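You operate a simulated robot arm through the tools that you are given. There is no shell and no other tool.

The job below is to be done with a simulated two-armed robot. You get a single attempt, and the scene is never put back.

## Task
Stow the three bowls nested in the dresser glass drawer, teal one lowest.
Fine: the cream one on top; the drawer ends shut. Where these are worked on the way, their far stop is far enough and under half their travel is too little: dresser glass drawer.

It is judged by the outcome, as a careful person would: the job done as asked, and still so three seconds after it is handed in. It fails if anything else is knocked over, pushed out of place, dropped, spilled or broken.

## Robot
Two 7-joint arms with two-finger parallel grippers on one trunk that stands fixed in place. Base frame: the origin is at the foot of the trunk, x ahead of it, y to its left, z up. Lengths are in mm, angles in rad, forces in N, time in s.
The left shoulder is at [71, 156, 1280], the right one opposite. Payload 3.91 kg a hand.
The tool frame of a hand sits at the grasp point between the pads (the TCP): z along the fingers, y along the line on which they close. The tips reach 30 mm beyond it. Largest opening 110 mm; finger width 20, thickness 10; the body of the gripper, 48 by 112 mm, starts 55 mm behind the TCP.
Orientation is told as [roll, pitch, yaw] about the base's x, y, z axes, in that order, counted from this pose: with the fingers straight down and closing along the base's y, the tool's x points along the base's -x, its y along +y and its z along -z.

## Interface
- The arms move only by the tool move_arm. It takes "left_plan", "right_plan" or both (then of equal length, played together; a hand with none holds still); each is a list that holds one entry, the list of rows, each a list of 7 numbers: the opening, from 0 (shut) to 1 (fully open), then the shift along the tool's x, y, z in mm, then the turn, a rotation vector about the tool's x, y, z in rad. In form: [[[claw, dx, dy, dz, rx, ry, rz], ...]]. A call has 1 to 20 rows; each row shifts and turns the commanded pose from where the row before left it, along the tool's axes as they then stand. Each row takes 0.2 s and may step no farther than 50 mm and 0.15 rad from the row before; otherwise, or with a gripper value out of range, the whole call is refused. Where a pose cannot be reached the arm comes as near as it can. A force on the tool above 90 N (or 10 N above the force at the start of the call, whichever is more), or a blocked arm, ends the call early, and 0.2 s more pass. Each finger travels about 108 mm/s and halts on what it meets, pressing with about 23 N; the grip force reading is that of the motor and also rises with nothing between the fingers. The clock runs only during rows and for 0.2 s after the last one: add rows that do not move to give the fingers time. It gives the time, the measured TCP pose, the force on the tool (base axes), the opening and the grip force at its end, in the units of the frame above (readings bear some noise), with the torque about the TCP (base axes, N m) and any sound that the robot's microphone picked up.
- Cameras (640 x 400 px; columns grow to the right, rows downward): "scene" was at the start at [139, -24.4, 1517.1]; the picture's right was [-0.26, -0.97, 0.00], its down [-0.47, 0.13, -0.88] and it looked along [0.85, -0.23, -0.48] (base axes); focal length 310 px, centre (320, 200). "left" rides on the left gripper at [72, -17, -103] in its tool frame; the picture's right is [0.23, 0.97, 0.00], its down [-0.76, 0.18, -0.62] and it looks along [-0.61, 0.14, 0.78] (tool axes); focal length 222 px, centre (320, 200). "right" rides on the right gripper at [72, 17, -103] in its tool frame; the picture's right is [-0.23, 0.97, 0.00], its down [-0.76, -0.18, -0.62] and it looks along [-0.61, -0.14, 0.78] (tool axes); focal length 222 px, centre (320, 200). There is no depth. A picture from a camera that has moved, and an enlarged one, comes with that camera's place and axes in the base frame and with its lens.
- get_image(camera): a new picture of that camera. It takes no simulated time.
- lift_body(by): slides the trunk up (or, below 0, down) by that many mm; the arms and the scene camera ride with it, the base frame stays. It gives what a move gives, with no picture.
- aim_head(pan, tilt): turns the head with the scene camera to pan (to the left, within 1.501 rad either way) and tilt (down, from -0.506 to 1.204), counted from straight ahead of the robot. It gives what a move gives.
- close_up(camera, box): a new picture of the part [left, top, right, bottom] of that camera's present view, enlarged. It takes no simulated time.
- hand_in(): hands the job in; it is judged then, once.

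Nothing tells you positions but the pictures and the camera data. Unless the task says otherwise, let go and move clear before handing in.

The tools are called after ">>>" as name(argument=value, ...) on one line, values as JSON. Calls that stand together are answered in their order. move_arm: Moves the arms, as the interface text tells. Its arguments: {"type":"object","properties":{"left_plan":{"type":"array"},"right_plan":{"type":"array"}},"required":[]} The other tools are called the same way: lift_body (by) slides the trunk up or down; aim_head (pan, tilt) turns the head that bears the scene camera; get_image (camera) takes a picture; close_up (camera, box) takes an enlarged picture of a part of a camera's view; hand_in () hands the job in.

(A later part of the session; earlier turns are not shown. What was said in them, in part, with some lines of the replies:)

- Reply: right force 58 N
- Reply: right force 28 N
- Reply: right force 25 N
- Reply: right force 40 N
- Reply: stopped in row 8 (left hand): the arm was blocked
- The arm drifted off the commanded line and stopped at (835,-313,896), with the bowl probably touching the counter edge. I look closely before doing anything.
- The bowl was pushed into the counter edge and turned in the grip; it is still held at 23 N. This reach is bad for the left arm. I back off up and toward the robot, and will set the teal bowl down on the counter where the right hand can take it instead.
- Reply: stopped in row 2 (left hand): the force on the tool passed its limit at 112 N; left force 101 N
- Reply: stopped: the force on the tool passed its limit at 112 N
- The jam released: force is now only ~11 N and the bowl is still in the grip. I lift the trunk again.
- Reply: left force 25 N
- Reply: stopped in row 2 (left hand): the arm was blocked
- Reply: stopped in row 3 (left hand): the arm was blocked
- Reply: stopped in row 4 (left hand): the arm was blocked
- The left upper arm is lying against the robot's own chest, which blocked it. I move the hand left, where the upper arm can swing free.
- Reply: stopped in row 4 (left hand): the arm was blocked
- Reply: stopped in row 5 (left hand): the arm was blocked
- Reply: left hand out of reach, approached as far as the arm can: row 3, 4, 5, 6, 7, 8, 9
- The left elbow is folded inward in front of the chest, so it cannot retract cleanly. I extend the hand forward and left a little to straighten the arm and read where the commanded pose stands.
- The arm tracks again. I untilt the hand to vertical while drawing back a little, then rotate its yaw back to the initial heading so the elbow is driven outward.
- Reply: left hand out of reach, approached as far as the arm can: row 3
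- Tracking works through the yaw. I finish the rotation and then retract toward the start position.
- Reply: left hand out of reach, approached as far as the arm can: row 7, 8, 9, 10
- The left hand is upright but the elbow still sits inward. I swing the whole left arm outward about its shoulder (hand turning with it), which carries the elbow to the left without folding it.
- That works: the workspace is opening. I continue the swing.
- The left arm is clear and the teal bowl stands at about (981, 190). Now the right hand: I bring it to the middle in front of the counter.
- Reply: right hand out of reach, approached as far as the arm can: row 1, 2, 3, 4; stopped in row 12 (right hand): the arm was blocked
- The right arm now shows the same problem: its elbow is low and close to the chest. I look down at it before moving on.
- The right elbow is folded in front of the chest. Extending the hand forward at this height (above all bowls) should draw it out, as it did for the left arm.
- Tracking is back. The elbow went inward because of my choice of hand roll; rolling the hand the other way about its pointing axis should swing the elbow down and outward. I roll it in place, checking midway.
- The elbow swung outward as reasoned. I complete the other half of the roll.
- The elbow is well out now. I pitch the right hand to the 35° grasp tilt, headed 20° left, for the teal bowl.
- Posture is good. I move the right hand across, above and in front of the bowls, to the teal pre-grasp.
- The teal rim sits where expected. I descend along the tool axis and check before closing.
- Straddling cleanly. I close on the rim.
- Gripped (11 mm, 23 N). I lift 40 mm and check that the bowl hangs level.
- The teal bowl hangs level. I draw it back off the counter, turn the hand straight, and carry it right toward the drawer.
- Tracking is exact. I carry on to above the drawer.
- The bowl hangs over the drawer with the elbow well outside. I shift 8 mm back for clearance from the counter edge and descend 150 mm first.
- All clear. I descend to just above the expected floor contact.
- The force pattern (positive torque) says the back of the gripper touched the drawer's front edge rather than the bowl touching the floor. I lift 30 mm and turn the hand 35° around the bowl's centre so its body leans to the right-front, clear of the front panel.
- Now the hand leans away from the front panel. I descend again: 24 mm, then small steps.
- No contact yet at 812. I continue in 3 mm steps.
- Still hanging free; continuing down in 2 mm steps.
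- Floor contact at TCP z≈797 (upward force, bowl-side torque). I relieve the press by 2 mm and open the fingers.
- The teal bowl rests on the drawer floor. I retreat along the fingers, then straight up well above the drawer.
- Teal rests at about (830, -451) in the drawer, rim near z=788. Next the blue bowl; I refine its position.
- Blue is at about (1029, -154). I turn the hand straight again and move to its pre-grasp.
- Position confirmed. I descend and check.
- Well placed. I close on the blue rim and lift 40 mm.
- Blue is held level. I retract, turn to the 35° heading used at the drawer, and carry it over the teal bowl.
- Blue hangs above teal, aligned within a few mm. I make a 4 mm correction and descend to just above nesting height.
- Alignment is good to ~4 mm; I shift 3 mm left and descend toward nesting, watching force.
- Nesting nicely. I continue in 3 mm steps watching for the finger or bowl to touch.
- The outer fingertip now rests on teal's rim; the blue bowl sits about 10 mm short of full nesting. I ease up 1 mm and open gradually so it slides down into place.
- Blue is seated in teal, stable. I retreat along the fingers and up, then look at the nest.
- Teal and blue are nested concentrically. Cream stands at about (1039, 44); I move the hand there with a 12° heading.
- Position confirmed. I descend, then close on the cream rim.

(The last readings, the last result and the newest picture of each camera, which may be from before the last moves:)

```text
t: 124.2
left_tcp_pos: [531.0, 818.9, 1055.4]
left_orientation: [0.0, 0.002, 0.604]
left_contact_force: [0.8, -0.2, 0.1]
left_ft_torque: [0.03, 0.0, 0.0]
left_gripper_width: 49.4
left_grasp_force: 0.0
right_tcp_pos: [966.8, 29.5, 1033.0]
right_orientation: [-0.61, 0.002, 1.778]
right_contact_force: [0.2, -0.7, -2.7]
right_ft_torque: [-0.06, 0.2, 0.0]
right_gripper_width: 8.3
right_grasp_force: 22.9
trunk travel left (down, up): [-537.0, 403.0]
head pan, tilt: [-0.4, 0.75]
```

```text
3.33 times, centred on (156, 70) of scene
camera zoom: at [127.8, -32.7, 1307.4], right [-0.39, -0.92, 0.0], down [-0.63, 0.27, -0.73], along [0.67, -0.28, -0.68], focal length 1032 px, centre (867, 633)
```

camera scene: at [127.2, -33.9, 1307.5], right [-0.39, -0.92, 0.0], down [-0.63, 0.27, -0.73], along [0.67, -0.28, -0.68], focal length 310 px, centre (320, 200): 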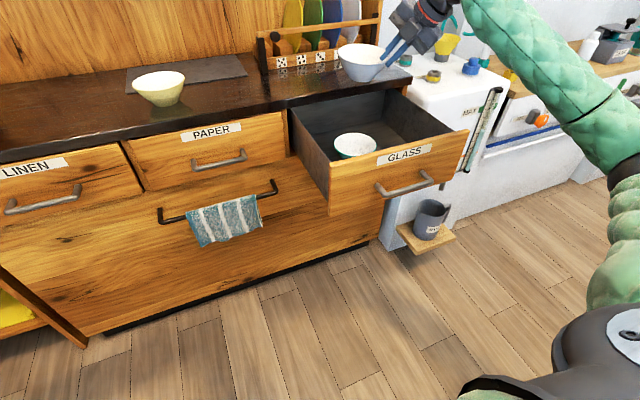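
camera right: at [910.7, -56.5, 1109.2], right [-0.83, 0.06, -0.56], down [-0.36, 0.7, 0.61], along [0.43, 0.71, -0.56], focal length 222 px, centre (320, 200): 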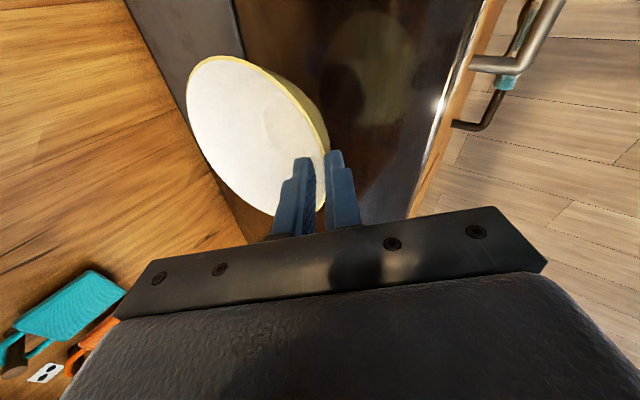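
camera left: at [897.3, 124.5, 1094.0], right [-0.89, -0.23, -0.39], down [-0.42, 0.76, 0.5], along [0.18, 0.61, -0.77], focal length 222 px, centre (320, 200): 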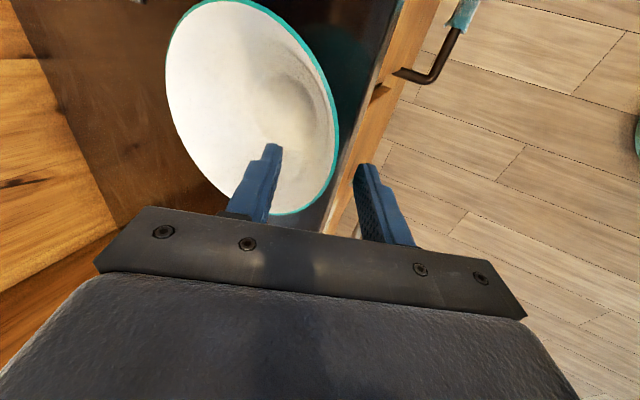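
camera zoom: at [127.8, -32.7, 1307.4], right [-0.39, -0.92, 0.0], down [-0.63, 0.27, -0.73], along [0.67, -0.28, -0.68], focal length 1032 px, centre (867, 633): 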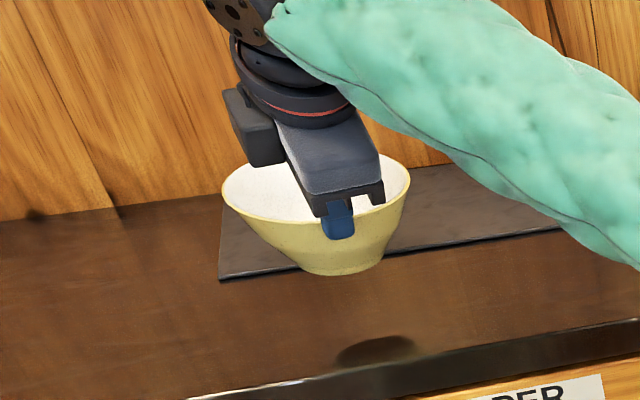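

Cream is held. I carry it back and over to the drawer, the same way as blue.

>>> move_arm(right_plan=[[[0, 0, 28.5, -29.1, 0, 0, 0], [0, 0, 28.5, -29.1, 0, 0, 0], [0, 0, 28.5, -29.1, 0, 0, 0], [0, 0, 28.5, -29.1, 0, 0, 0], [0, 0, 0, 0, 0, -0.0772, -0.1102], [0, 0, 0, 0, 0, -0.0772, -0.1102], [0, 0, 0, 0, 0, -0.0772, -0.1102], [0, 31.4, 21.3, -14.9, 0, 0, 0], [0, 31.4, 21.3, -14.9, 0, 0, 0], [0, 31.4, 21.3, -14.9, 0, 0, 0], [0, 31.4, 21.3, -14.9, 0, 0, 0], [0, 31.4, 21.3, -14.9, 0, 0, 0], [0, 31.4, 21.3, -14.9, 0, 0, 0], [0, 31.4, 21.3, -14.9, 0, 0, 0], [0, 31.4, 21.3, -14.9, 0, 0, 0], [0, 31.4, 21.3, -14.9, 0, 0, 0], [0, 31.4, 21.3, -14.9, 0, 0, 0], [0, 31.4, 21.3, -14.9, 0, 0, 0], [0, 31.4, 21.3, -14.9, 0, 0, 0]]])

>>> get_image(camera="right")

>>> get_image(camera="scene")

```text
t: 128.2
left_tcp_pos: [530.1, 818.6, 1057.7]
left_orientation: [-0.001, 0.001, 0.605]
left_contact_force: [-0.2, 0.4, 1.1]
left_ft_torque: [-0.01, -0.03, -0.03]
left_gripper_width: 49.5
left_grasp_force: 0.0
right_tcp_pos: [771.2, -490.5, 1064.9]
right_orientation: [-0.612, 0.003, 2.181]
right_contact_force: [-0.3, -0.5, -2.7]
right_ft_torque: [-0.07, 0.15, 0.0]
right_gripper_width: 8.7
right_grasp_force: 23.3
trunk travel left (down, up): [-537.0, 403.0]
head pan, tilt: [-0.4, 0.75]
```

```text
taken
camera right: at [753.9, -591.3, 1140.4], right [-0.78, -0.27, -0.56], down [-0.61, 0.5, 0.61], along [0.11, 0.82, -0.56], focal length 222 px, centre (320, 200)
```

right: 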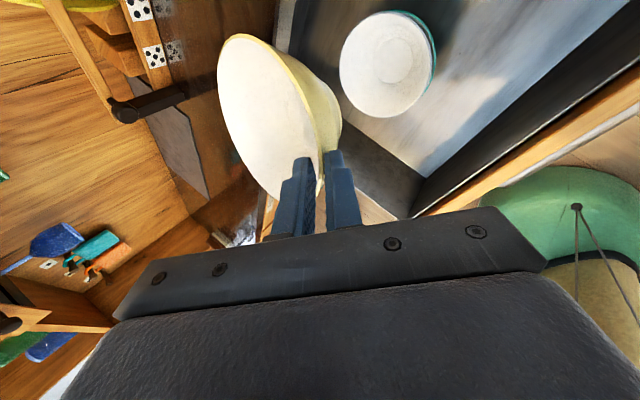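

```text
taken
camera scene: at [127.4, -33.8, 1307.4], right [-0.39, -0.92, 0.0], down [-0.63, 0.27, -0.73], along [0.67, -0.28, -0.68], focal length 310 px, centre (320, 200)
```

scene: 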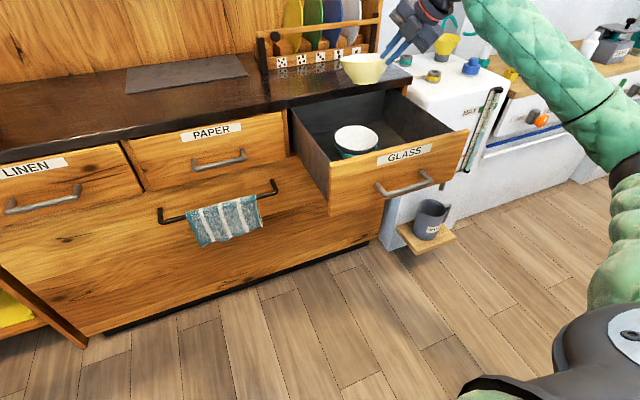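

The cream bowl seems to have shifted a little in the grip during the carry. I look closer.

>>> close_up(camera="scene", box=[310, 20, 438, 100])

>>> close_up(camera="right", box=[180, 10, 460, 240])

```text
5.00 times, centred on (374, 60) of scene
camera zoom: at [127.4, -33.8, 1307.4], right [-0.39, -0.92, 0.0], down [-0.63, 0.27, -0.73], along [0.67, -0.28, -0.68], focal length 1548 px, centre (50, 900)
```

zoom: 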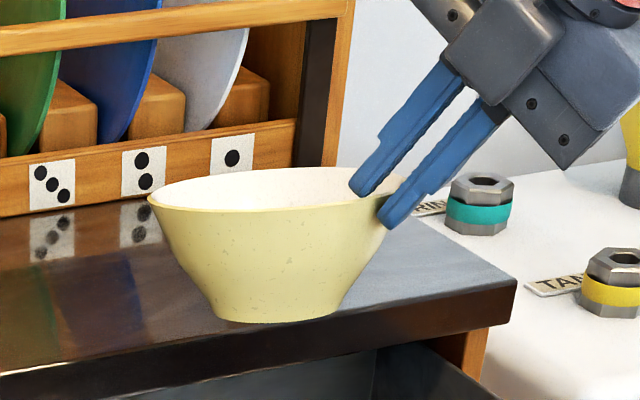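

```text
1.74 times, centred on (320, 125) of right
camera zoom: at [753.9, -591.3, 1140.4], right [-0.78, -0.27, -0.56], down [-0.61, 0.5, 0.61], along [0.11, 0.82, -0.56], focal length 386 px, centre (320, 330)
```

zoom: 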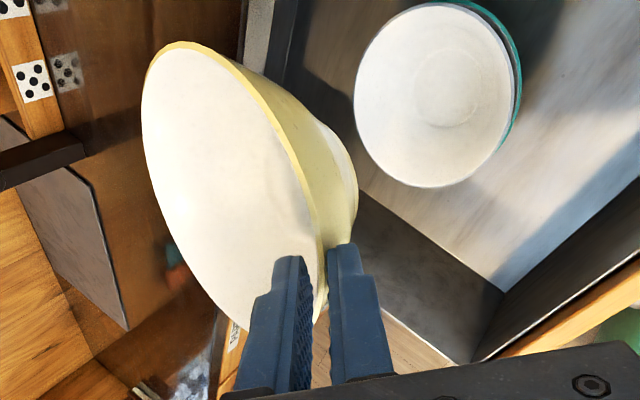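

Cream has drooped about 8° at its far side but is still held. I tip the hand up by the same amount to level it.

>>> move_arm(right_plan=[[[0, 0, 0, 0, 0.065, 0, 0], [0, 0, 0, 0, 0.065, 0, 0]]])

>>> close_up(camera="scene", box=[310, 20, 438, 100])

>>> get_image(camera="right")

```text
t: 128.8
left_tcp_pos: [531.8, 820.0, 1055.9]
left_orientation: [0.001, -0.001, 0.604]
left_contact_force: [-1.0, 0.3, 0.5]
left_ft_torque: [0.0, -0.01, -0.02]
left_gripper_width: 49.4
left_grasp_force: 0.1
right_tcp_pos: [771.1, -490.1, 1064.8]
right_orientation: [-0.739, 0.002, 2.181]
right_contact_force: [0.0, 0.6, -1.9]
right_ft_torque: [-0.09, 0.17, 0.02]
right_gripper_width: 8.8
right_grasp_force: 22.8
trunk travel left (down, up): [-537.0, 403.0]
head pan, tilt: [-0.4, 0.75]
```

```text
5.00 times, centred on (374, 60) of scene
camera zoom: at [127.9, -33.0, 1307.4], right [-0.39, -0.92, 0.0], down [-0.63, 0.27, -0.73], along [0.67, -0.28, -0.68], focal length 1548 px, centre (50, 900)
```

zoom: 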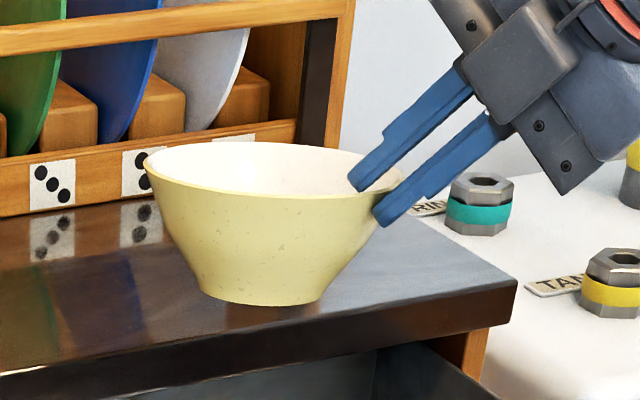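

```text
taken
camera right: at [746.1, -596.4, 1130.2], right [-0.72, -0.23, -0.66], down [-0.67, 0.46, 0.58], along [0.17, 0.86, -0.48], focal length 222 px, centre (320, 200)
```

right: 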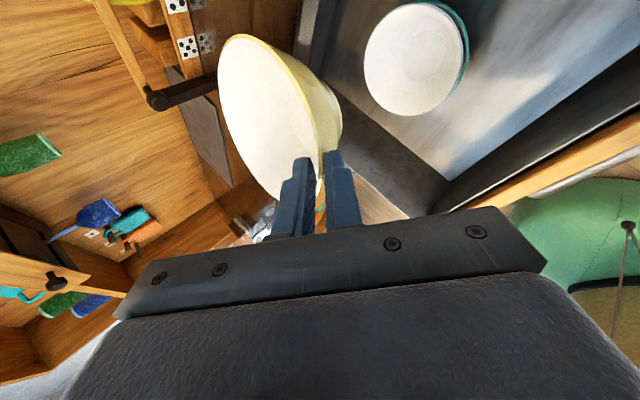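

Tipping overshot slightly, and the bowl also leans about 5° sideways. I apply a combined small correction.

>>> move_arm(right_plan=[[[0, 0, 0, 0, -0.04, 0.037, -0.028], [0, 0, 0, 0, -0.04, 0.037, -0.028]]])

>>> close_up(camera="scene", box=[310, 20, 438, 100])

>>> get_image(camera="right")

```text
t: 129.4
left_tcp_pos: [530.2, 819.3, 1055.6]
left_orientation: [0.0, 0.0, 0.602]
left_contact_force: [-0.1, 0.8, -0.2]
left_ft_torque: [-0.01, 0.01, 0.03]
left_gripper_width: 49.5
left_grasp_force: 0.2
right_tcp_pos: [771.2, -490.4, 1062.7]
right_orientation: [-0.66, 0.095, 2.177]
right_contact_force: [-0.4, 0.4, -3.1]
right_ft_torque: [-0.07, 0.17, 0.0]
right_gripper_width: 8.6
right_grasp_force: 22.6
trunk travel left (down, up): [-537.0, 403.0]
head pan, tilt: [-0.4, 0.75]
```

```text
5.00 times, centred on (374, 60) of scene
camera zoom: at [127.8, -33.0, 1307.4], right [-0.39, -0.92, 0.0], down [-0.63, 0.27, -0.73], along [0.67, -0.28, -0.68], focal length 1548 px, centre (50, 900)
```

zoom: 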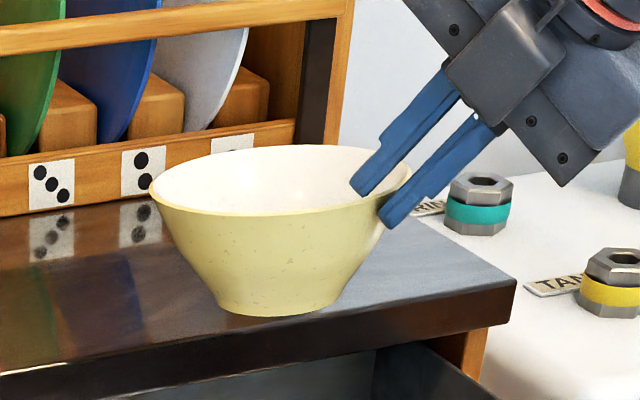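

```text
taken
camera right: at [746.1, -588.1, 1142.5], right [-0.73, -0.3, -0.62], down [-0.66, 0.53, 0.53], along [0.17, 0.79, -0.59], focal length 222 px, centre (320, 200)
```

right: 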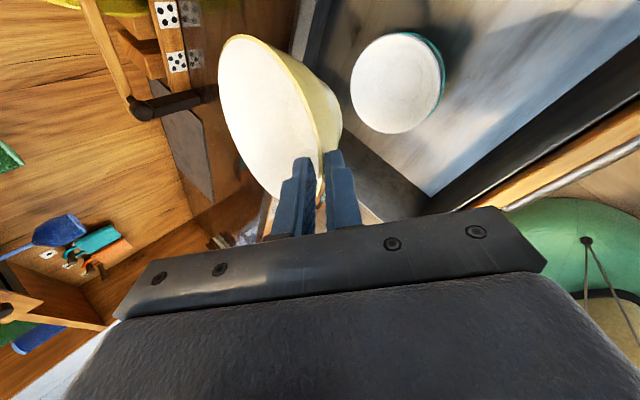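

Close to level now. A final small tip, then I descend to just above the nest and compare alignment.

>>> move_arm(right_plan=[[[0, 0, 0, 0, 0.05, 0, 0], [0, -2.8, 18.3, 21.2, 0, 0, 0], [0, -2.8, 18.3, 21.2, 0, 0, 0], [0, -2.8, 18.3, 21.2, 0, 0, 0], [0, -2.8, 18.3, 21.2, 0, 0, 0], [0, -2.8, 18.3, 21.2, 0, 0, 0], [0, -2.8, 18.3, 21.2, 0, 0, 0]]])

>>> close_up(camera="scene", box=[310, 70, 438, 150])

>>> get_image(camera="right")

```text
t: 131.0
left_tcp_pos: [531.1, 818.6, 1057.1]
left_orientation: [0.0, 0.0, 0.6]
left_contact_force: [0.0, -0.1, 0.6]
left_ft_torque: [-0.01, 0.0, 0.03]
left_gripper_width: 49.7
left_grasp_force: 0.2
right_tcp_pos: [768.9, -491.4, 893.9]
right_orientation: [-0.711, 0.094, 2.176]
right_contact_force: [-0.4, -0.5, -2.1]
right_ft_torque: [-0.09, 0.2, 0.01]
right_gripper_width: 8.6
right_grasp_force: 23.3
trunk travel left (down, up): [-537.0, 403.0]
head pan, tilt: [-0.4, 0.75]
```

```text
5.00 times, centred on (374, 110) of scene
camera zoom: at [127.9, -33.5, 1307.4], right [-0.39, -0.92, 0.0], down [-0.63, 0.27, -0.73], along [0.67, -0.28, -0.68], focal length 1548 px, centre (50, 650)
```

zoom: 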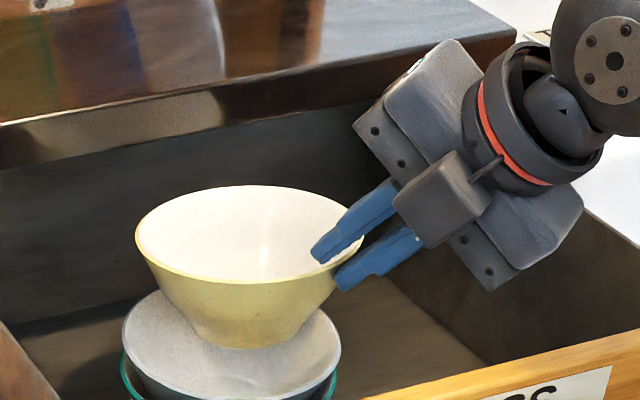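

```text
taken
camera right: at [742.5, -591.0, 967.5], right [-0.7, -0.28, -0.65], down [-0.69, 0.51, 0.51], along [0.19, 0.81, -0.56], focal length 222 px, centre (320, 200)
```

right: 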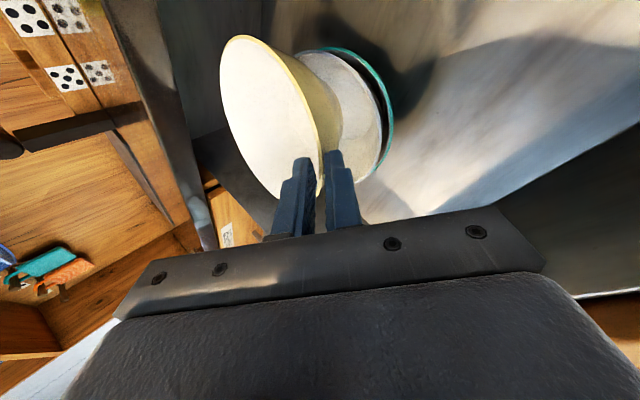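

Cream is nearly level and within ~5 mm of centred. I shift 4 mm forward and descend 25 mm.

>>> move_arm(right_plan=[[[0, 2.3, -2.3, 2.3, 0, 0, 0], [0, -1.3, 8.1, 9.5, 0, 0, 0], [0, -1.3, 8.1, 9.5, 0, 0, 0]]])

>>> close_up(camera="scene", box=[310, 70, 438, 150])

>>> close_up(camera="right", box=[180, 10, 460, 240])

```text
t: 131.8
left_tcp_pos: [530.7, 818.8, 1056.4]
left_orientation: [-0.001, -0.001, 0.601]
left_contact_force: [0.8, -0.1, 0.6]
left_ft_torque: [-0.03, -0.01, -0.04]
left_gripper_width: 49.8
left_grasp_force: 0.0
right_tcp_pos: [773.2, -489.6, 870.4]
right_orientation: [-0.71, 0.095, 2.177]
right_contact_force: [-2.2, 0.5, -1.2]
right_ft_torque: [-0.02, 0.11, 0.12]
right_gripper_width: 8.0
right_grasp_force: 23.0
trunk travel left (down, up): [-537.0, 403.0]
head pan, tilt: [-0.4, 0.75]
```

```text
5.00 times, centred on (374, 110) of scene
camera zoom: at [127.6, -33.1, 1307.5], right [-0.39, -0.92, 0.0], down [-0.63, 0.27, -0.73], along [0.67, -0.28, -0.68], focal length 1548 px, centre (50, 650)
```

zoom: 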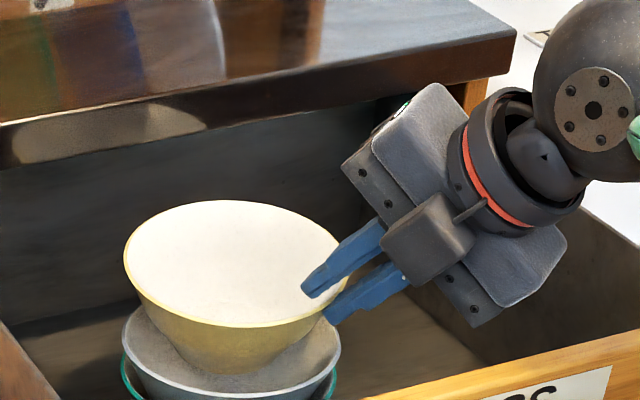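

```text
1.74 times, centred on (320, 125) of right
camera zoom: at [746.2, -589.7, 944.3], right [-0.7, -0.28, -0.65], down [-0.69, 0.51, 0.51], along [0.19, 0.81, -0.56], focal length 386 px, centre (320, 330)
```

zoom: 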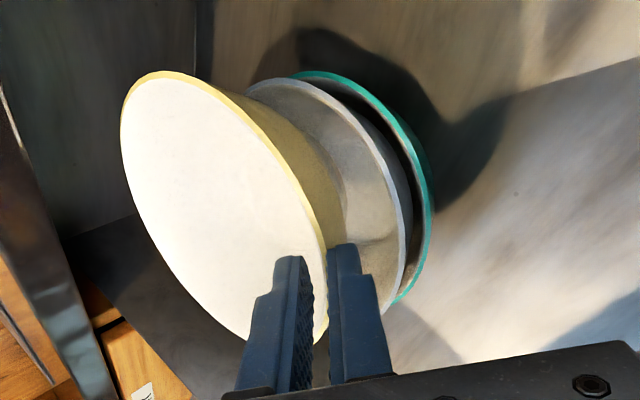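

Slight contact force begins. I go on in small steps.

>>> move_arm(right_plan=[[[0, -0.5, 3.3, 3.8, 0, 0, 0]]])

>>> move_arm(right_plan=[[[0, -0.5, 3.3, 3.8, 0, 0, 0]]])

>>> close_up(camera="right", box=[180, 10, 460, 240])

```text
t: 132.2
left_tcp_pos: [532.1, 818.1, 1056.5]
left_orientation: [0.002, 0.001, 0.602]
left_contact_force: [0.1, -1.0, 0.0]
left_ft_torque: [0.0, -0.01, -0.01]
left_gripper_width: 49.5
left_grasp_force: 0.1
right_tcp_pos: [773.9, -489.5, 864.2]
right_orientation: [-0.711, 0.094, 2.176]
right_contact_force: [-0.6, 2.3, -2.0]
right_ft_torque: [0.04, 0.1, 0.16]
right_gripper_width: 8.1
right_grasp_force: 23.3
trunk travel left (down, up): [-537.0, 403.0]
head pan, tilt: [-0.4, 0.75]
```

```text
t: 132.6
left_tcp_pos: [531.3, 818.3, 1056.3]
left_orientation: [0.0, 0.0, 0.603]
left_contact_force: [0.0, 0.2, 0.1]
left_ft_torque: [0.03, 0.0, -0.01]
left_gripper_width: 49.5
left_grasp_force: 0.1
right_tcp_pos: [772.9, -490.8, 859.3]
right_orientation: [-0.711, 0.095, 2.177]
right_contact_force: [-1.1, 1.0, -1.6]
right_ft_torque: [0.01, 0.13, 0.16]
right_gripper_width: 8.1
right_grasp_force: 22.8
trunk travel left (down, up): [-537.0, 403.0]
head pan, tilt: [-0.4, 0.75]
```

```text
1.74 times, centred on (320, 125) of right
camera zoom: at [746.0, -589.9, 933.8], right [-0.7, -0.28, -0.65], down [-0.69, 0.51, 0.51], along [0.19, 0.81, -0.56], focal length 386 px, centre (320, 330)
```

zoom: 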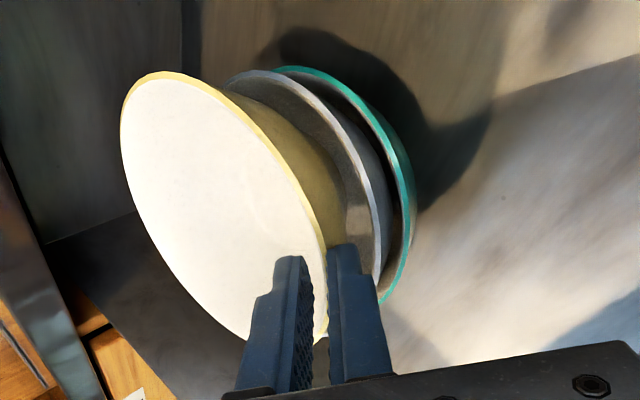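

>>> move_arm(right_plan=[[[0, -0.5, 3.3, 3.8, 0, 0, 0]]])

>>> move_arm(right_plan=[[[0, -0.5, 3.3, 3.8, 0, 0, 0]]])

>>> close_up(camera="right", box=[180, 10, 460, 240])

>>> close_up(camera="scene", box=[310, 80, 438, 160])

```text
t: 133.0
left_tcp_pos: [531.6, 819.4, 1056.5]
left_orientation: [0.0, 0.0, 0.602]
left_contact_force: [-1.1, -0.3, -0.5]
left_ft_torque: [0.03, 0.03, 0.0]
left_gripper_width: 49.4
left_grasp_force: 0.1
right_tcp_pos: [773.4, -489.8, 855.7]
right_orientation: [-0.711, 0.095, 2.177]
right_contact_force: [-1.5, 0.8, -1.3]
right_ft_torque: [-0.02, 0.08, 0.19]
right_gripper_width: 7.7
right_grasp_force: 22.4
trunk travel left (down, up): [-537.0, 403.0]
head pan, tilt: [-0.4, 0.75]
```

```text
t: 133.4
left_tcp_pos: [530.7, 818.9, 1055.8]
left_orientation: [0.001, 0.0, 0.601]
left_contact_force: [0.2, -0.3, 0.7]
left_ft_torque: [0.02, -0.01, -0.01]
left_gripper_width: 49.7
left_grasp_force: 0.0
right_tcp_pos: [773.4, -489.3, 848.9]
right_orientation: [-0.71, 0.096, 2.178]
right_contact_force: [-2.0, 2.4, -1.2]
right_ft_torque: [0.05, 0.12, 0.17]
right_gripper_width: 7.9
right_grasp_force: 22.9
trunk travel left (down, up): [-537.0, 403.0]
head pan, tilt: [-0.4, 0.75]
```

```text
1.74 times, centred on (320, 125) of right
camera zoom: at [745.9, -589.9, 923.6], right [-0.7, -0.28, -0.65], down [-0.69, 0.51, 0.51], along [0.19, 0.81, -0.56], focal length 386 px, centre (320, 330)
```

zoom: 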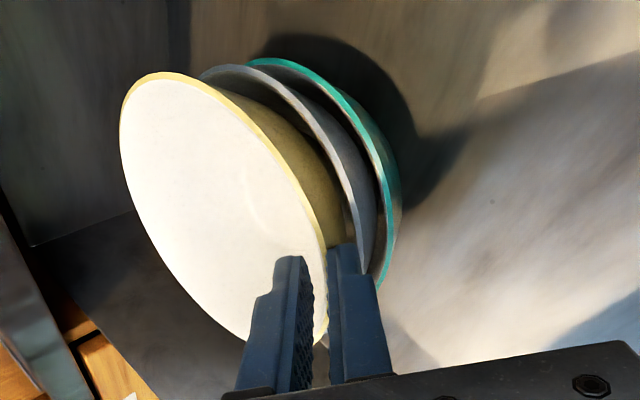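

```text
5.00 times, centred on (374, 120) of scene
camera zoom: at [127.7, -33.1, 1307.4], right [-0.39, -0.92, 0.0], down [-0.63, 0.27, -0.73], along [0.67, -0.28, -0.68], focal length 1548 px, centre (50, 600)
```

zoom: 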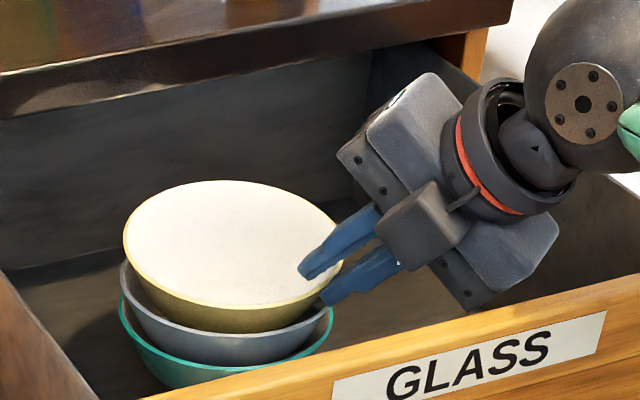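

Nearly nested. I continue in 3 mm steps until touch.

>>> move_arm(right_plan=[[[0, -0.3, 2, 2.3, 0, 0, 0]]])

>>> move_arm(right_plan=[[[0, -0.3, 2, 2.3, 0, 0, 0]]])

>>> close_up(camera="right", box=[180, 10, 460, 240])

```text
t: 133.8
left_tcp_pos: [530.7, 819.3, 1055.8]
left_orientation: [0.0, 0.0, 0.602]
left_contact_force: [-0.2, 0.8, 0.0]
left_ft_torque: [-0.01, -0.01, 0.01]
left_gripper_width: 49.4
left_grasp_force: 0.0
right_tcp_pos: [773.1, -488.8, 847.7]
right_orientation: [-0.711, 0.096, 2.178]
right_contact_force: [-0.6, 1.2, 4.8]
right_ft_torque: [0.09, -0.07, 0.07]
right_gripper_width: 8.1
right_grasp_force: 23.4
trunk travel left (down, up): [-537.0, 403.0]
head pan, tilt: [-0.4, 0.75]
```

```text
t: 134.2
left_tcp_pos: [529.1, 819.9, 1058.1]
left_orientation: [-0.001, -0.001, 0.604]
left_contact_force: [0.3, 0.5, 0.2]
left_ft_torque: [0.01, -0.01, 0.0]
left_gripper_width: 49.5
left_grasp_force: 0.1
right_tcp_pos: [773.6, -489.1, 844.6]
right_orientation: [-0.71, 0.094, 2.177]
right_contact_force: [-2.4, 0.2, 9.1]
right_ft_torque: [0.09, -0.24, -0.01]
right_gripper_width: 8.0
right_grasp_force: 23.3
trunk travel left (down, up): [-537.0, 403.0]
head pan, tilt: [-0.4, 0.75]
```

```text
1.74 times, centred on (320, 125) of right
camera zoom: at [745.5, -589.5, 919.1], right [-0.7, -0.28, -0.65], down [-0.69, 0.51, 0.51], along [0.19, 0.81, -0.56], focal length 386 px, centre (320, 330)
```

zoom: 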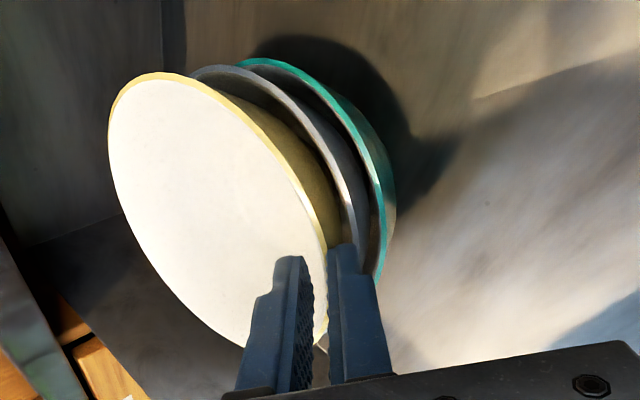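

Contact: the cream bowl is seating. I ease 1 mm and open gradually.

>>> move_arm(right_plan=[[[0, 0.1, -0.7, -0.8, 0, 0, 0], [0.07, 0, 0, 0, 0, 0, 0], [0.09, 0, 0, 0, 0, 0, 0], [0.11, 0, 0, 0, 0, 0, 0], [0.15, 0, 0, 0, 0, 0, 0], [0.22, 0, 0, 0, 0, 0, 0], [0.3, 0, 0, 0, 0, 0, 0], [0.3, 0, 0, 0, 0, 0, 0]]])

>>> close_up(camera="right", box=[180, 10, 460, 240])

>>> close_up(camera="scene", box=[310, 80, 438, 160])

```text
t: 136.0
left_tcp_pos: [531.2, 818.3, 1055.8]
left_orientation: [0.0, 0.001, 0.603]
left_contact_force: [0.1, 0.9, 0.3]
left_ft_torque: [0.01, -0.01, 0.01]
left_gripper_width: 49.4
left_grasp_force: 0.0
right_tcp_pos: [775.2, -490.4, 845.0]
right_orientation: [-0.709, 0.094, 2.176]
right_contact_force: [0.6, 0.5, 0.0]
right_ft_torque: [0.0, -0.01, -0.05]
right_gripper_width: 32.9
right_grasp_force: 0.1
trunk travel left (down, up): [-537.0, 403.0]
head pan, tilt: [-0.4, 0.75]
```

```text
1.74 times, centred on (320, 125) of right
camera zoom: at [746.0, -589.4, 919.0], right [-0.7, -0.28, -0.65], down [-0.69, 0.51, 0.51], along [0.19, 0.81, -0.56], focal length 386 px, centre (320, 330)
```

zoom: 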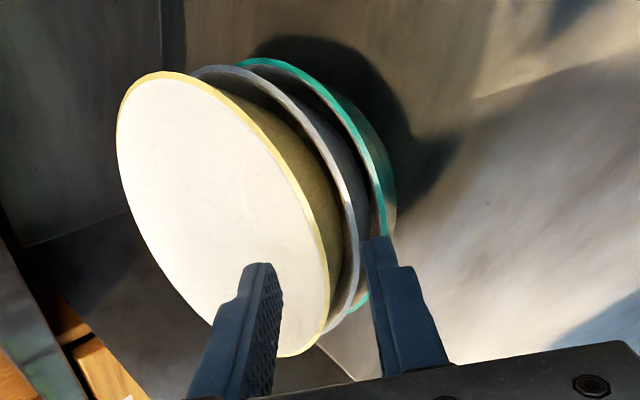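

```text
5.00 times, centred on (374, 120) of scene
camera zoom: at [127.5, -33.0, 1307.4], right [-0.39, -0.92, 0.0], down [-0.63, 0.27, -0.73], along [0.67, -0.28, -0.68], focal length 1548 px, centre (50, 600)
```

zoom: 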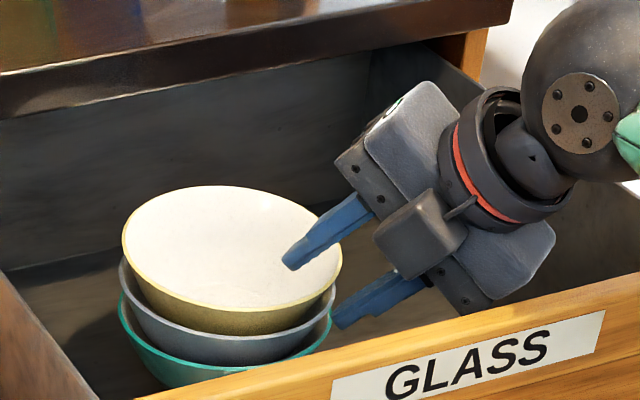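

All three are nested: teal, blue, cream on top. I retreat along the fingers and then up.

>>> move_arm(right_plan=[[[0.35, 0, 0, -15, 0, 0, 0], [0.4, 0, 0, -15, 0, 0, 0], [0.4, 3, -19.6, -22.7, 0, 0, 0], [0.4, 3.5, -22.8, -26.5, 0, 0, 0], [0.4, 3.5, -22.8, -26.5, 0, 0, 0], [0.4, 3.5, -22.8, -26.5, 0, 0, 0], [0.4, 3.5, -22.8, -26.5, 0, 0, 0]]])

>>> get_image(camera="scene")

>>> close_up(camera="scene", box=[310, 80, 438, 160])

>>> get_image(camera="right")

```text
t: 137.6
left_tcp_pos: [530.6, 819.0, 1056.6]
left_orientation: [-0.001, -0.001, 0.602]
left_contact_force: [-0.3, -0.4, -0.2]
left_ft_torque: [0.01, 0.0, 0.0]
left_gripper_width: 49.3
left_grasp_force: 0.1
right_tcp_pos: [756.3, -501.4, 1038.4]
right_orientation: [-0.711, 0.096, 2.177]
right_contact_force: [1.0, 0.6, -0.3]
right_ft_torque: [0.03, 0.04, -0.01]
right_gripper_width: 44.0
right_grasp_force: 0.1
trunk travel left (down, up): [-537.0, 403.0]
head pan, tilt: [-0.4, 0.75]
```

```text
taken
camera scene: at [127.5, -32.7, 1307.4], right [-0.39, -0.92, 0.0], down [-0.63, 0.27, -0.73], along [0.67, -0.28, -0.68], focal length 310 px, centre (320, 200)
```

scene: 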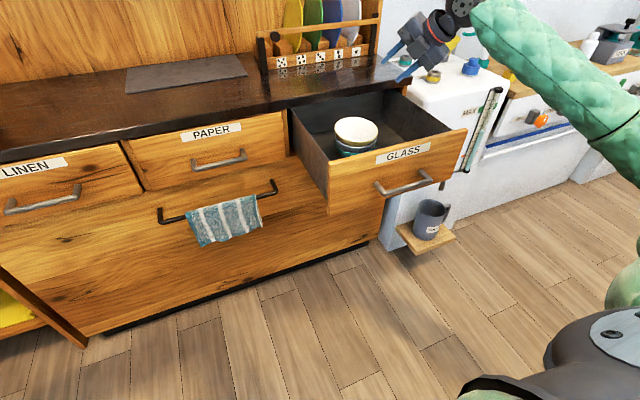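

```text
5.00 times, centred on (374, 120) of scene
camera zoom: at [127.5, -32.7, 1307.4], right [-0.39, -0.92, 0.0], down [-0.63, 0.27, -0.73], along [0.67, -0.28, -0.68], focal length 1548 px, centre (50, 600)
```

zoom: 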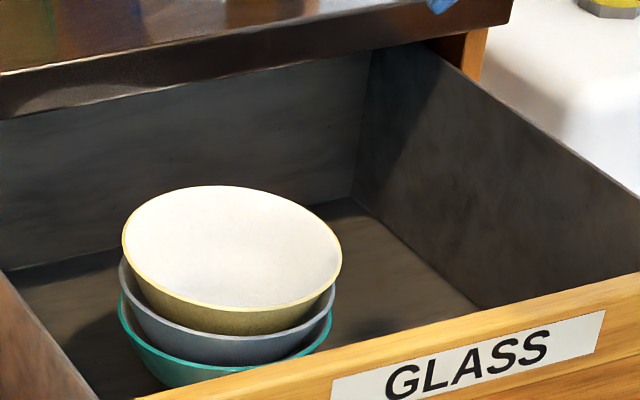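

```text
taken
camera right: at [729.1, -600.8, 1114.0], right [-0.7, -0.28, -0.65], down [-0.69, 0.51, 0.51], along [0.19, 0.81, -0.56], focal length 222 px, centre (320, 200)
```

right: 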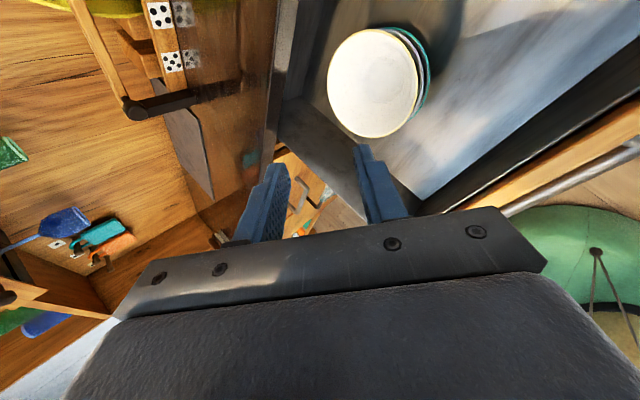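

The nest is complete and sits low enough for the drawer. Now I close the drawer: first bring the hand back over the front panel, shut the fingers and point them forward.

>>> move_arm(right_plan=[[[0.2, -26.2, 21.3, -21.7, 0, 0, 0], [0.1, -26.2, 21.3, -21.7, 0, 0, 0], [0, -26.2, 21.3, -21.7, 0, 0, 0], [0, -26.2, 21.3, -21.7, 0, 0, 0], [0, -26.2, 21.3, -21.7, 0, 0, 0], [0, 0, 0, 0, 0.0597, 0.0822, 0.0922], [0, 0, 0, 0, 0.0597, 0.0822, 0.0922], [0, 0, 0, 0, 0.0597, 0.0822, 0.0922], [0, 0, 0, 0, 0.0597, 0.0822, 0.0922], [0, 0, 0, 0, 0.0597, 0.0822, 0.0922]]])

>>> get_image(camera="scene")

```text
t: 139.8
left_tcp_pos: [530.2, 817.8, 1055.8]
left_orientation: [-0.001, 0.0, 0.602]
left_contact_force: [0.3, 0.7, 0.2]
left_ft_torque: [0.01, 0.03, -0.03]
left_gripper_width: 49.6
left_grasp_force: 0.1
right_tcp_pos: [557.2, -478.3, 1038.4]
right_orientation: [-1.05, -0.001, 1.568]
right_contact_force: [-0.3, -0.7, 0.3]
right_ft_torque: [-0.04, 0.02, -0.01]
right_gripper_width: 0.0
right_grasp_force: 22.9
trunk travel left (down, up): [-537.0, 403.0]
head pan, tilt: [-0.4, 0.75]
```

```text
taken
camera scene: at [127.7, -33.3, 1307.4], right [-0.39, -0.92, 0.0], down [-0.63, 0.27, -0.73], along [0.67, -0.28, -0.68], focal length 310 px, centre (320, 200)
```

scene: 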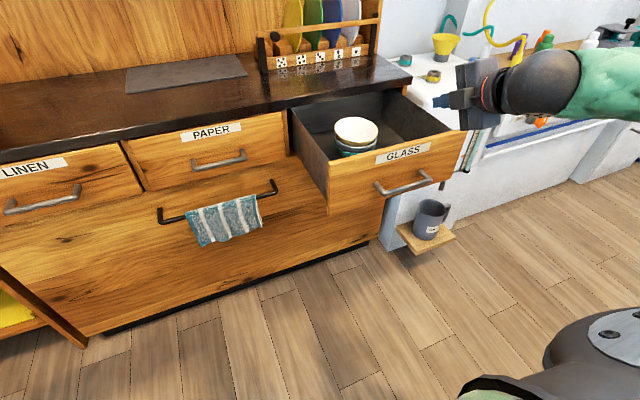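

Now I lower in front of the drawer panel, above its handle.

>>> move_arm(right_plan=[[[0, 0, 31.7, 18.2, 0, 0, 0], [0, 0, 31.7, 18.2, 0, 0, 0], [0, 0, 31.7, 18.2, 0, 0, 0], [0, 0, 31.7, 18.2, 0, 0, 0], [0, 0, 31.7, 18.2, 0, 0, 0]]])

>>> get_image(camera="scene")

>>> close_up(camera="scene", box=[320, 100, 512, 220])

```text
t: 141.0
left_tcp_pos: [532.1, 817.7, 1057.4]
left_orientation: [0.0, 0.001, 0.603]
left_contact_force: [0.6, 0.1, 0.4]
left_ft_torque: [0.02, -0.01, 0.04]
left_gripper_width: 49.6
left_grasp_force: 0.1
right_tcp_pos: [559.2, -478.9, 851.8]
right_orientation: [-1.048, -0.001, 1.566]
right_contact_force: [0.2, -0.3, 0.1]
right_ft_torque: [0.03, 0.03, 0.03]
right_gripper_width: 0.1
right_grasp_force: 23.1
trunk travel left (down, up): [-537.0, 403.0]
head pan, tilt: [-0.4, 0.75]
```

```text
taken
camera scene: at [127.9, -33.7, 1307.4], right [-0.39, -0.92, 0.0], down [-0.63, 0.27, -0.73], along [0.67, -0.28, -0.68], focal length 310 px, centre (320, 200)
```

scene: 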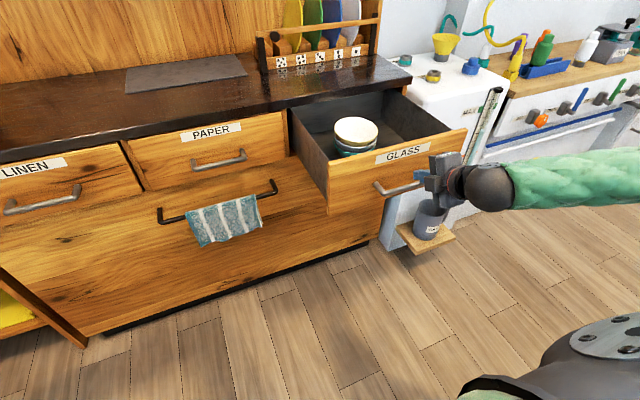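

```text
3.33 times, centred on (416, 160) of scene
camera zoom: at [127.9, -33.7, 1307.4], right [-0.39, -0.92, 0.0], down [-0.63, 0.27, -0.73], along [0.67, -0.28, -0.68], focal length 1032 px, centre (0, 333)
```

zoom: 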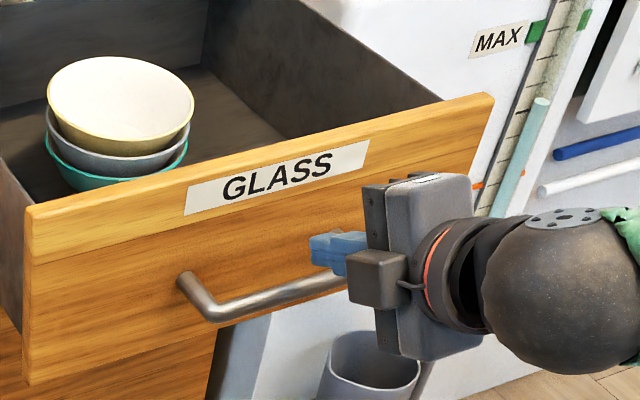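

The fingertips face the panel centre above the handle. I push forward gently.

>>> move_arm(right_plan=[[[0, 0, -7.5, 13, 0, 0, 0], [0, 0, -7.5, 13, 0, 0, 0], [0, 0, -4, 6.9, 0, 0, 0], [0, 0, -4, 6.9, 0, 0, 0], [0, 0, -4, 6.9, 0, 0, 0], [0, 0, -5, 8.7, 0, 0, 0], [0, 0, -5, 8.7, 0, 0, 0], [0, 0, -5, 8.7, 0, 0, 0], [0, 0, -5, 8.7, 0, 0, 0], [0, 0, -5, 8.7, 0, 0, 0]]])

>>> close_up(camera="scene", box=[320, 80, 512, 200])

```text
t: 143.2
left_tcp_pos: [530.8, 817.9, 1055.5]
left_orientation: [0.001, -0.001, 0.602]
left_contact_force: [0.5, 0.2, 0.4]
left_ft_torque: [0.01, 0.02, -0.04]
left_gripper_width: 49.7
left_grasp_force: 0.1
right_tcp_pos: [662.8, -478.5, 855.9]
right_orientation: [-1.047, 0.001, 1.568]
right_contact_force: [-0.2, 0.2, 1.0]
right_ft_torque: [-0.02, -0.01, 0.03]
right_gripper_width: 0.0
right_grasp_force: 22.9
trunk travel left (down, up): [-537.0, 403.0]
head pan, tilt: [-0.4, 0.75]
```

```text
3.33 times, centred on (416, 140) of scene
camera zoom: at [127.6, -33.0, 1307.4], right [-0.39, -0.92, 0.0], down [-0.63, 0.27, -0.73], along [0.67, -0.28, -0.68], focal length 1032 px, centre (0, 400)
```

zoom: 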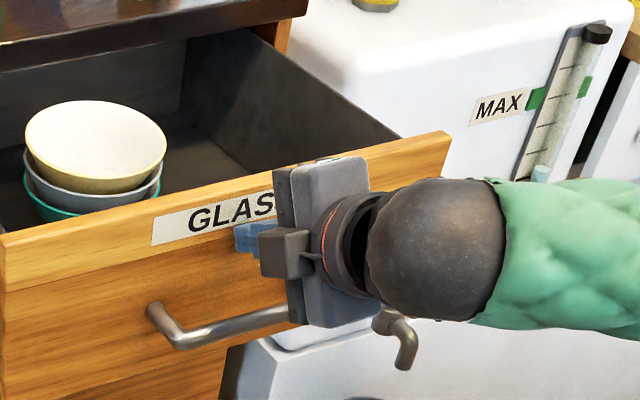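

The drawer slides smoothly with the stack riding along. I continue pushing.

>>> move_arm(right_plan=[[[0, 0, -5, 8.7, 0, 0, 0], [0, 0, -5, 8.7, 0, 0, 0], [0, 0, -5, 8.7, 0, 0, 0], [0, 0, -5, 8.7, 0, 0, 0], [0, 0, -5, 8.7, 0, 0, 0], [0, 0, -5, 8.7, 0, 0, 0], [0, 0, -5, 8.7, 0, 0, 0], [0, 0, -5, 8.7, 0, 0, 0], [0, 0, -5, 8.7, 0, 0, 0], [0, 0, -5, 8.7, 0, 0, 0]]])

>>> close_up(camera="scene", box=[280, 60, 472, 180])

```text
t: 145.4
left_tcp_pos: [531.1, 818.9, 1056.3]
left_orientation: [0.001, 0.001, 0.602]
left_contact_force: [0.8, 0.2, 0.3]
left_ft_torque: [0.01, 0.03, -0.02]
left_gripper_width: 49.5
left_grasp_force: 0.1
right_tcp_pos: [762.3, -478.8, 854.4]
right_orientation: [-1.047, 0.001, 1.568]
right_contact_force: [0.4, 0.1, -0.2]
right_ft_torque: [0.0, 0.02, 0.03]
right_gripper_width: 0.0
right_grasp_force: 23.6
trunk travel left (down, up): [-537.0, 403.0]
head pan, tilt: [-0.4, 0.75]
```

```text
3.33 times, centred on (376, 120) of scene
camera zoom: at [127.7, -32.9, 1307.4], right [-0.39, -0.92, 0.0], down [-0.63, 0.27, -0.73], along [0.67, -0.28, -0.68], focal length 1032 px, centre (133, 467)
```

zoom: 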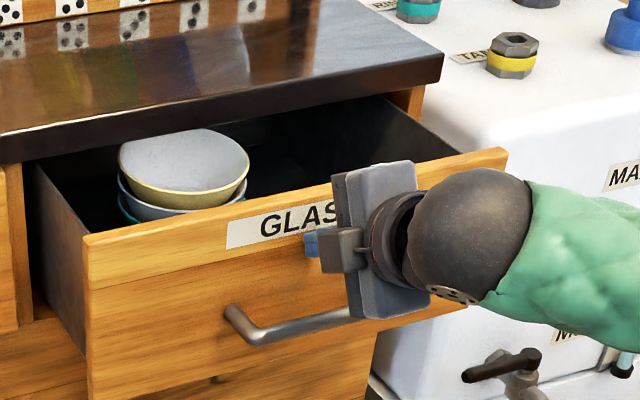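

The stack passes under the counter edge with no resistance. I keep pushing.

>>> move_arm(right_plan=[[[0, 0, -5, 8.7, 0, 0, 0], [0, 0, -5, 8.7, 0, 0, 0], [0, 0, -5, 8.7, 0, 0, 0], [0, 0, -5, 8.7, 0, 0, 0], [0, 0, -5, 8.7, 0, 0, 0], [0, 0, -5, 8.7, 0, 0, 0], [0, 0, -5, 8.7, 0, 0, 0], [0, 0, -5, 8.7, 0, 0, 0], [0, 0, -5, 8.7, 0, 0, 0], [0, 0, -5, 8.7, 0, 0, 0]]])

>>> close_up(camera="scene", box=[280, 60, 472, 180])

```text
t: 147.6
left_tcp_pos: [532.4, 818.0, 1056.3]
left_orientation: [-0.001, -0.002, 0.603]
left_contact_force: [0.3, 0.0, 0.1]
left_ft_torque: [0.0, -0.01, 0.01]
left_gripper_width: 49.4
left_grasp_force: 0.1
right_tcp_pos: [862.8, -478.0, 856.5]
right_orientation: [-1.048, -0.002, 1.567]
right_contact_force: [0.5, -0.1, 0.4]
right_ft_torque: [0.0, 0.0, -0.02]
right_gripper_width: 0.0
right_grasp_force: 23.6
trunk travel left (down, up): [-537.0, 403.0]
head pan, tilt: [-0.4, 0.75]
```

```text
3.33 times, centred on (376, 120) of scene
camera zoom: at [127.8, -32.9, 1307.4], right [-0.39, -0.92, 0.0], down [-0.63, 0.27, -0.73], along [0.67, -0.28, -0.68], focal length 1032 px, centre (133, 467)
```

zoom: 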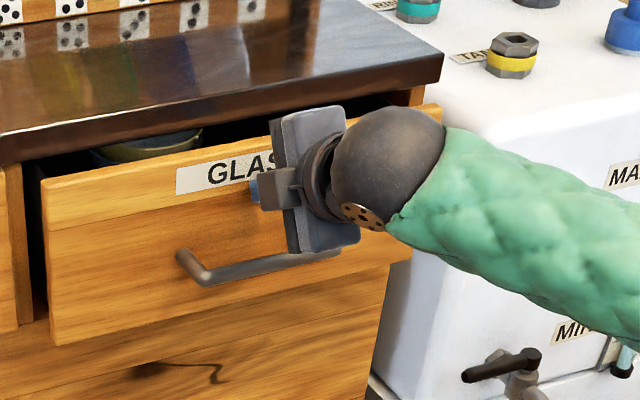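

About 40 mm remain. I push on slowly to the stop.

>>> move_arm(right_plan=[[[0, 0, -3, 5.2, 0, 0, 0], [0, 0, -3, 5.2, 0, 0, 0], [0, 0, -3, 5.2, 0, 0, 0], [0, 0, -3, 5.2, 0, 0, 0], [0, 0, -3, 5.2, 0, 0, 0], [0, 0, -3, 5.2, 0, 0, 0], [0, 0, -2, 3.5, 0, 0, 0]]])

>>> close_up(camera="scene", box=[280, 60, 472, 180])

```text
t: 149.2
left_tcp_pos: [531.0, 818.5, 1055.4]
left_orientation: [0.001, -0.001, 0.603]
left_contact_force: [1.2, 0.5, 0.2]
left_ft_torque: [-0.02, -0.03, 0.01]
left_gripper_width: 49.6
left_grasp_force: 0.1
right_tcp_pos: [900.7, -480.0, 855.8]
right_orientation: [-1.048, -0.001, 1.571]
right_contact_force: [-4.8, 0.3, 0.3]
right_ft_torque: [-0.01, 0.05, 0.07]
right_gripper_width: 0.1
right_grasp_force: 22.9
trunk travel left (down, up): [-537.0, 403.0]
head pan, tilt: [-0.4, 0.75]
```

```text
3.33 times, centred on (376, 120) of scene
camera zoom: at [127.2, -33.1, 1307.5], right [-0.39, -0.92, 0.0], down [-0.63, 0.27, -0.73], along [0.67, -0.28, -0.68], focal length 1032 px, centre (133, 467)
```

zoom: 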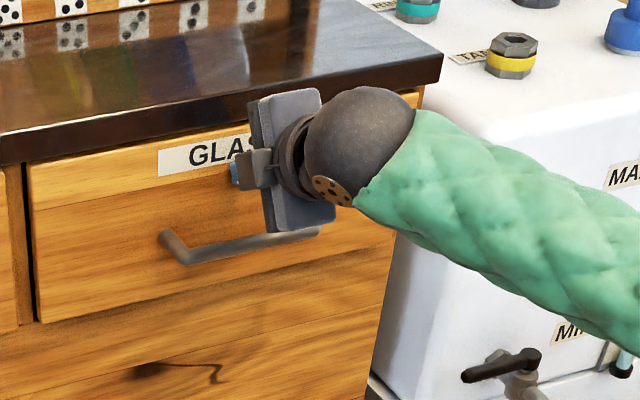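

Nearly shut. A few more millimetres to make sure it meets its stop.

>>> move_arm(right_plan=[[[0, 0, -1.5, 2.6, 0, 0, 0], [0, 0, -1.5, 2.6, 0, 0, 0], [0, 0, -1, 1.7, 0, 0, 0]]])

```text
t: 150.0
left_tcp_pos: [524.1, 819.4, 1060.2]
left_orientation: [-0.002, -0.007, 0.606]
left_contact_force: [-0.2, -0.5, 0.6]
left_ft_torque: [0.01, -0.01, 0.0]
left_gripper_width: 49.5
left_grasp_force: 0.1
right_tcp_pos: [903.0, -479.8, 855.8]
right_orientation: [-1.042, 0.003, 1.567]
right_contact_force: [-95.6, -17.3, 8.5]
right_ft_torque: [-0.1, 0.42, -0.46]
right_gripper_width: 0.0
right_grasp_force: 22.4
trunk travel left (down, up): [-537.0, 403.0]
head pan, tilt: [-0.4, 0.75]
stopped in row 3 (right hand): the force on the tool passed its limit at 99 N (the readings are from after the stop); the commanded pose is now the measured one
```

The drawer is against its stop (95 N). I back straight off the panel, then check the result.

>>> move_arm(right_plan=[[[0, 0, 5, -8.7, 0, 0, 0], [0, 0, 10, -17.4, 0, 0, 0], [0, 0, 15, -26, 0, 0, 0], [0, 0, 20, -34.7, 0, 0, 0], [0, 0, 20, -34.7, 0, 0, 0], [0, 0, 20, -34.7, 0, 0, 0], [0, 0, 20, -34.7, 0, 0, 0]]])

>>> get_image(camera="scene")

>>> close_up(camera="scene", box=[250, 60, 442, 180])

```text
t: 151.6
left_tcp_pos: [528.7, 820.7, 1055.7]
left_orientation: [-0.002, 0.0, 0.606]
left_contact_force: [-0.7, 0.0, 0.2]
left_ft_torque: [0.0, -0.03, 0.0]
left_gripper_width: 49.6
left_grasp_force: 0.1
right_tcp_pos: [687.5, -475.3, 855.7]
right_orientation: [-1.04, 0.001, 1.573]
right_contact_force: [-0.5, -0.6, 0.0]
right_ft_torque: [-0.01, 0.0, 0.01]
right_gripper_width: 0.0
right_grasp_force: 23.0
trunk travel left (down, up): [-537.0, 403.0]
head pan, tilt: [-0.4, 0.75]
```

```text
taken
camera scene: at [126.5, -32.4, 1307.5], right [-0.39, -0.92, 0.0], down [-0.63, 0.26, -0.73], along [0.67, -0.28, -0.68], focal length 310 px, centre (320, 200)
```

scene: 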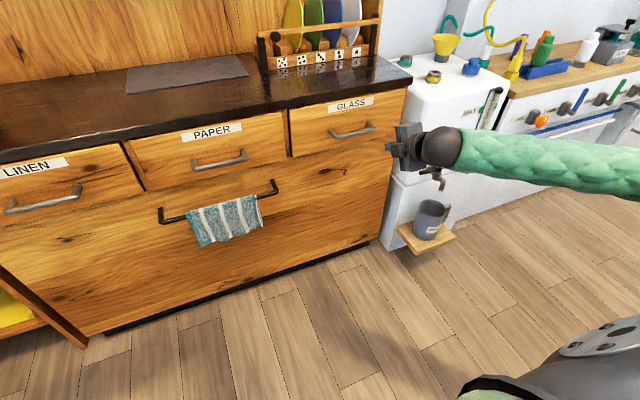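

```text
3.33 times, centred on (346, 120) of scene
camera zoom: at [126.5, -32.4, 1307.5], right [-0.39, -0.92, 0.0], down [-0.63, 0.26, -0.73], along [0.67, -0.28, -0.68], focal length 1032 px, centre (233, 467)
```

zoom: 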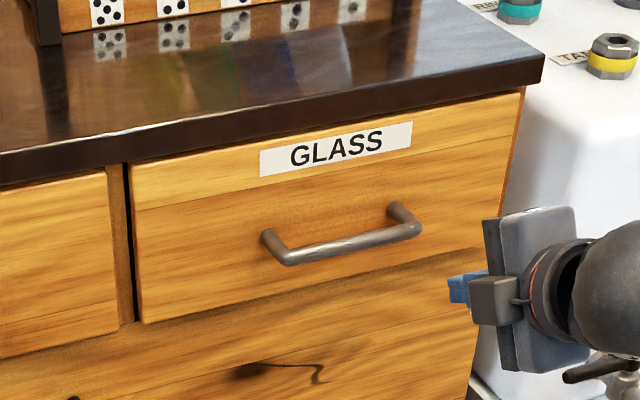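

The GLASS drawer is flush with its neighbours. A final look around to confirm nothing else was disturbed.

>>> aim_head(pan=0.15, tilt=0.45)

>>> get_image(camera="scene")

```text
t: 152.6
left_tcp_pos: [529.5, 820.9, 1056.6]
left_orientation: [-0.001, 0.0, 0.606]
left_contact_force: [-0.4, -0.1, 0.6]
left_ft_torque: [0.02, -0.02, 0.01]
left_gripper_width: 49.7
left_grasp_force: 0.1
right_tcp_pos: [689.0, -477.6, 855.2]
right_orientation: [-1.04, 0.0, 1.57]
right_contact_force: [-0.7, -0.1, -0.4]
right_ft_torque: [-0.01, 0.0, -0.02]
right_gripper_width: 0.1
right_grasp_force: 23.3
trunk travel left (down, up): [-537.0, 403.0]
head pan, tilt: [0.15, 0.45]
```

```text
taken
camera scene: at [142.1, 12.9, 1333.8], right [0.15, -0.99, 0.0], down [-0.43, -0.06, -0.9], along [0.89, 0.13, -0.44], focal length 310 px, centre (320, 200)
```

scene: 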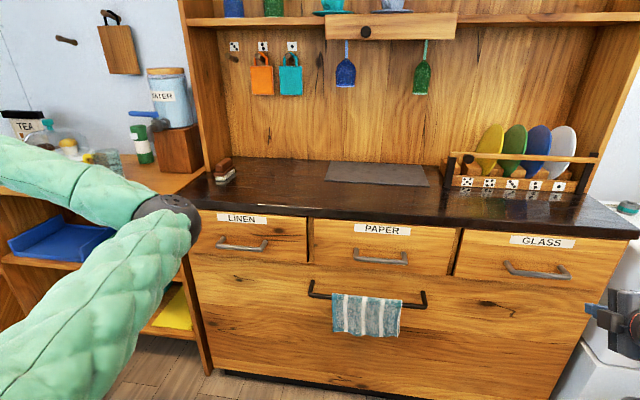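

Everything else is in its place, the counter is clear, the drawer is shut with the three nested bowls inside, and both hands are clear. I hand the job in.

>>> hand_in()

```text
The job is handed in.
```

The three bowls are nested in the dresser's GLASS drawer, with teal lowest, blue in the middle and cream on top. The drawer is pushed fully shut against its stop. I saw the nest intact as it went under the counter, but I didn't reopen the drawer to check it after closing.

- **Teal bowl:** my first attempt to carry it with the left hand went wrong. The arm caught against the robot's own chest, and the bowl was pushed into the counter edge and turned in the grip. It didn't fall, and I saw no damage. I set it back on the counter and placed it with the right hand instead.
- **Drawer:** during that same jam, a finger pressed hard on the left wall of the open drawer (about 110 N) before it came free. The drawer still slid smoothly afterwards and closed flush with its neighbours.

In the last look around, everything else I could see was in place, and both hands were clear.
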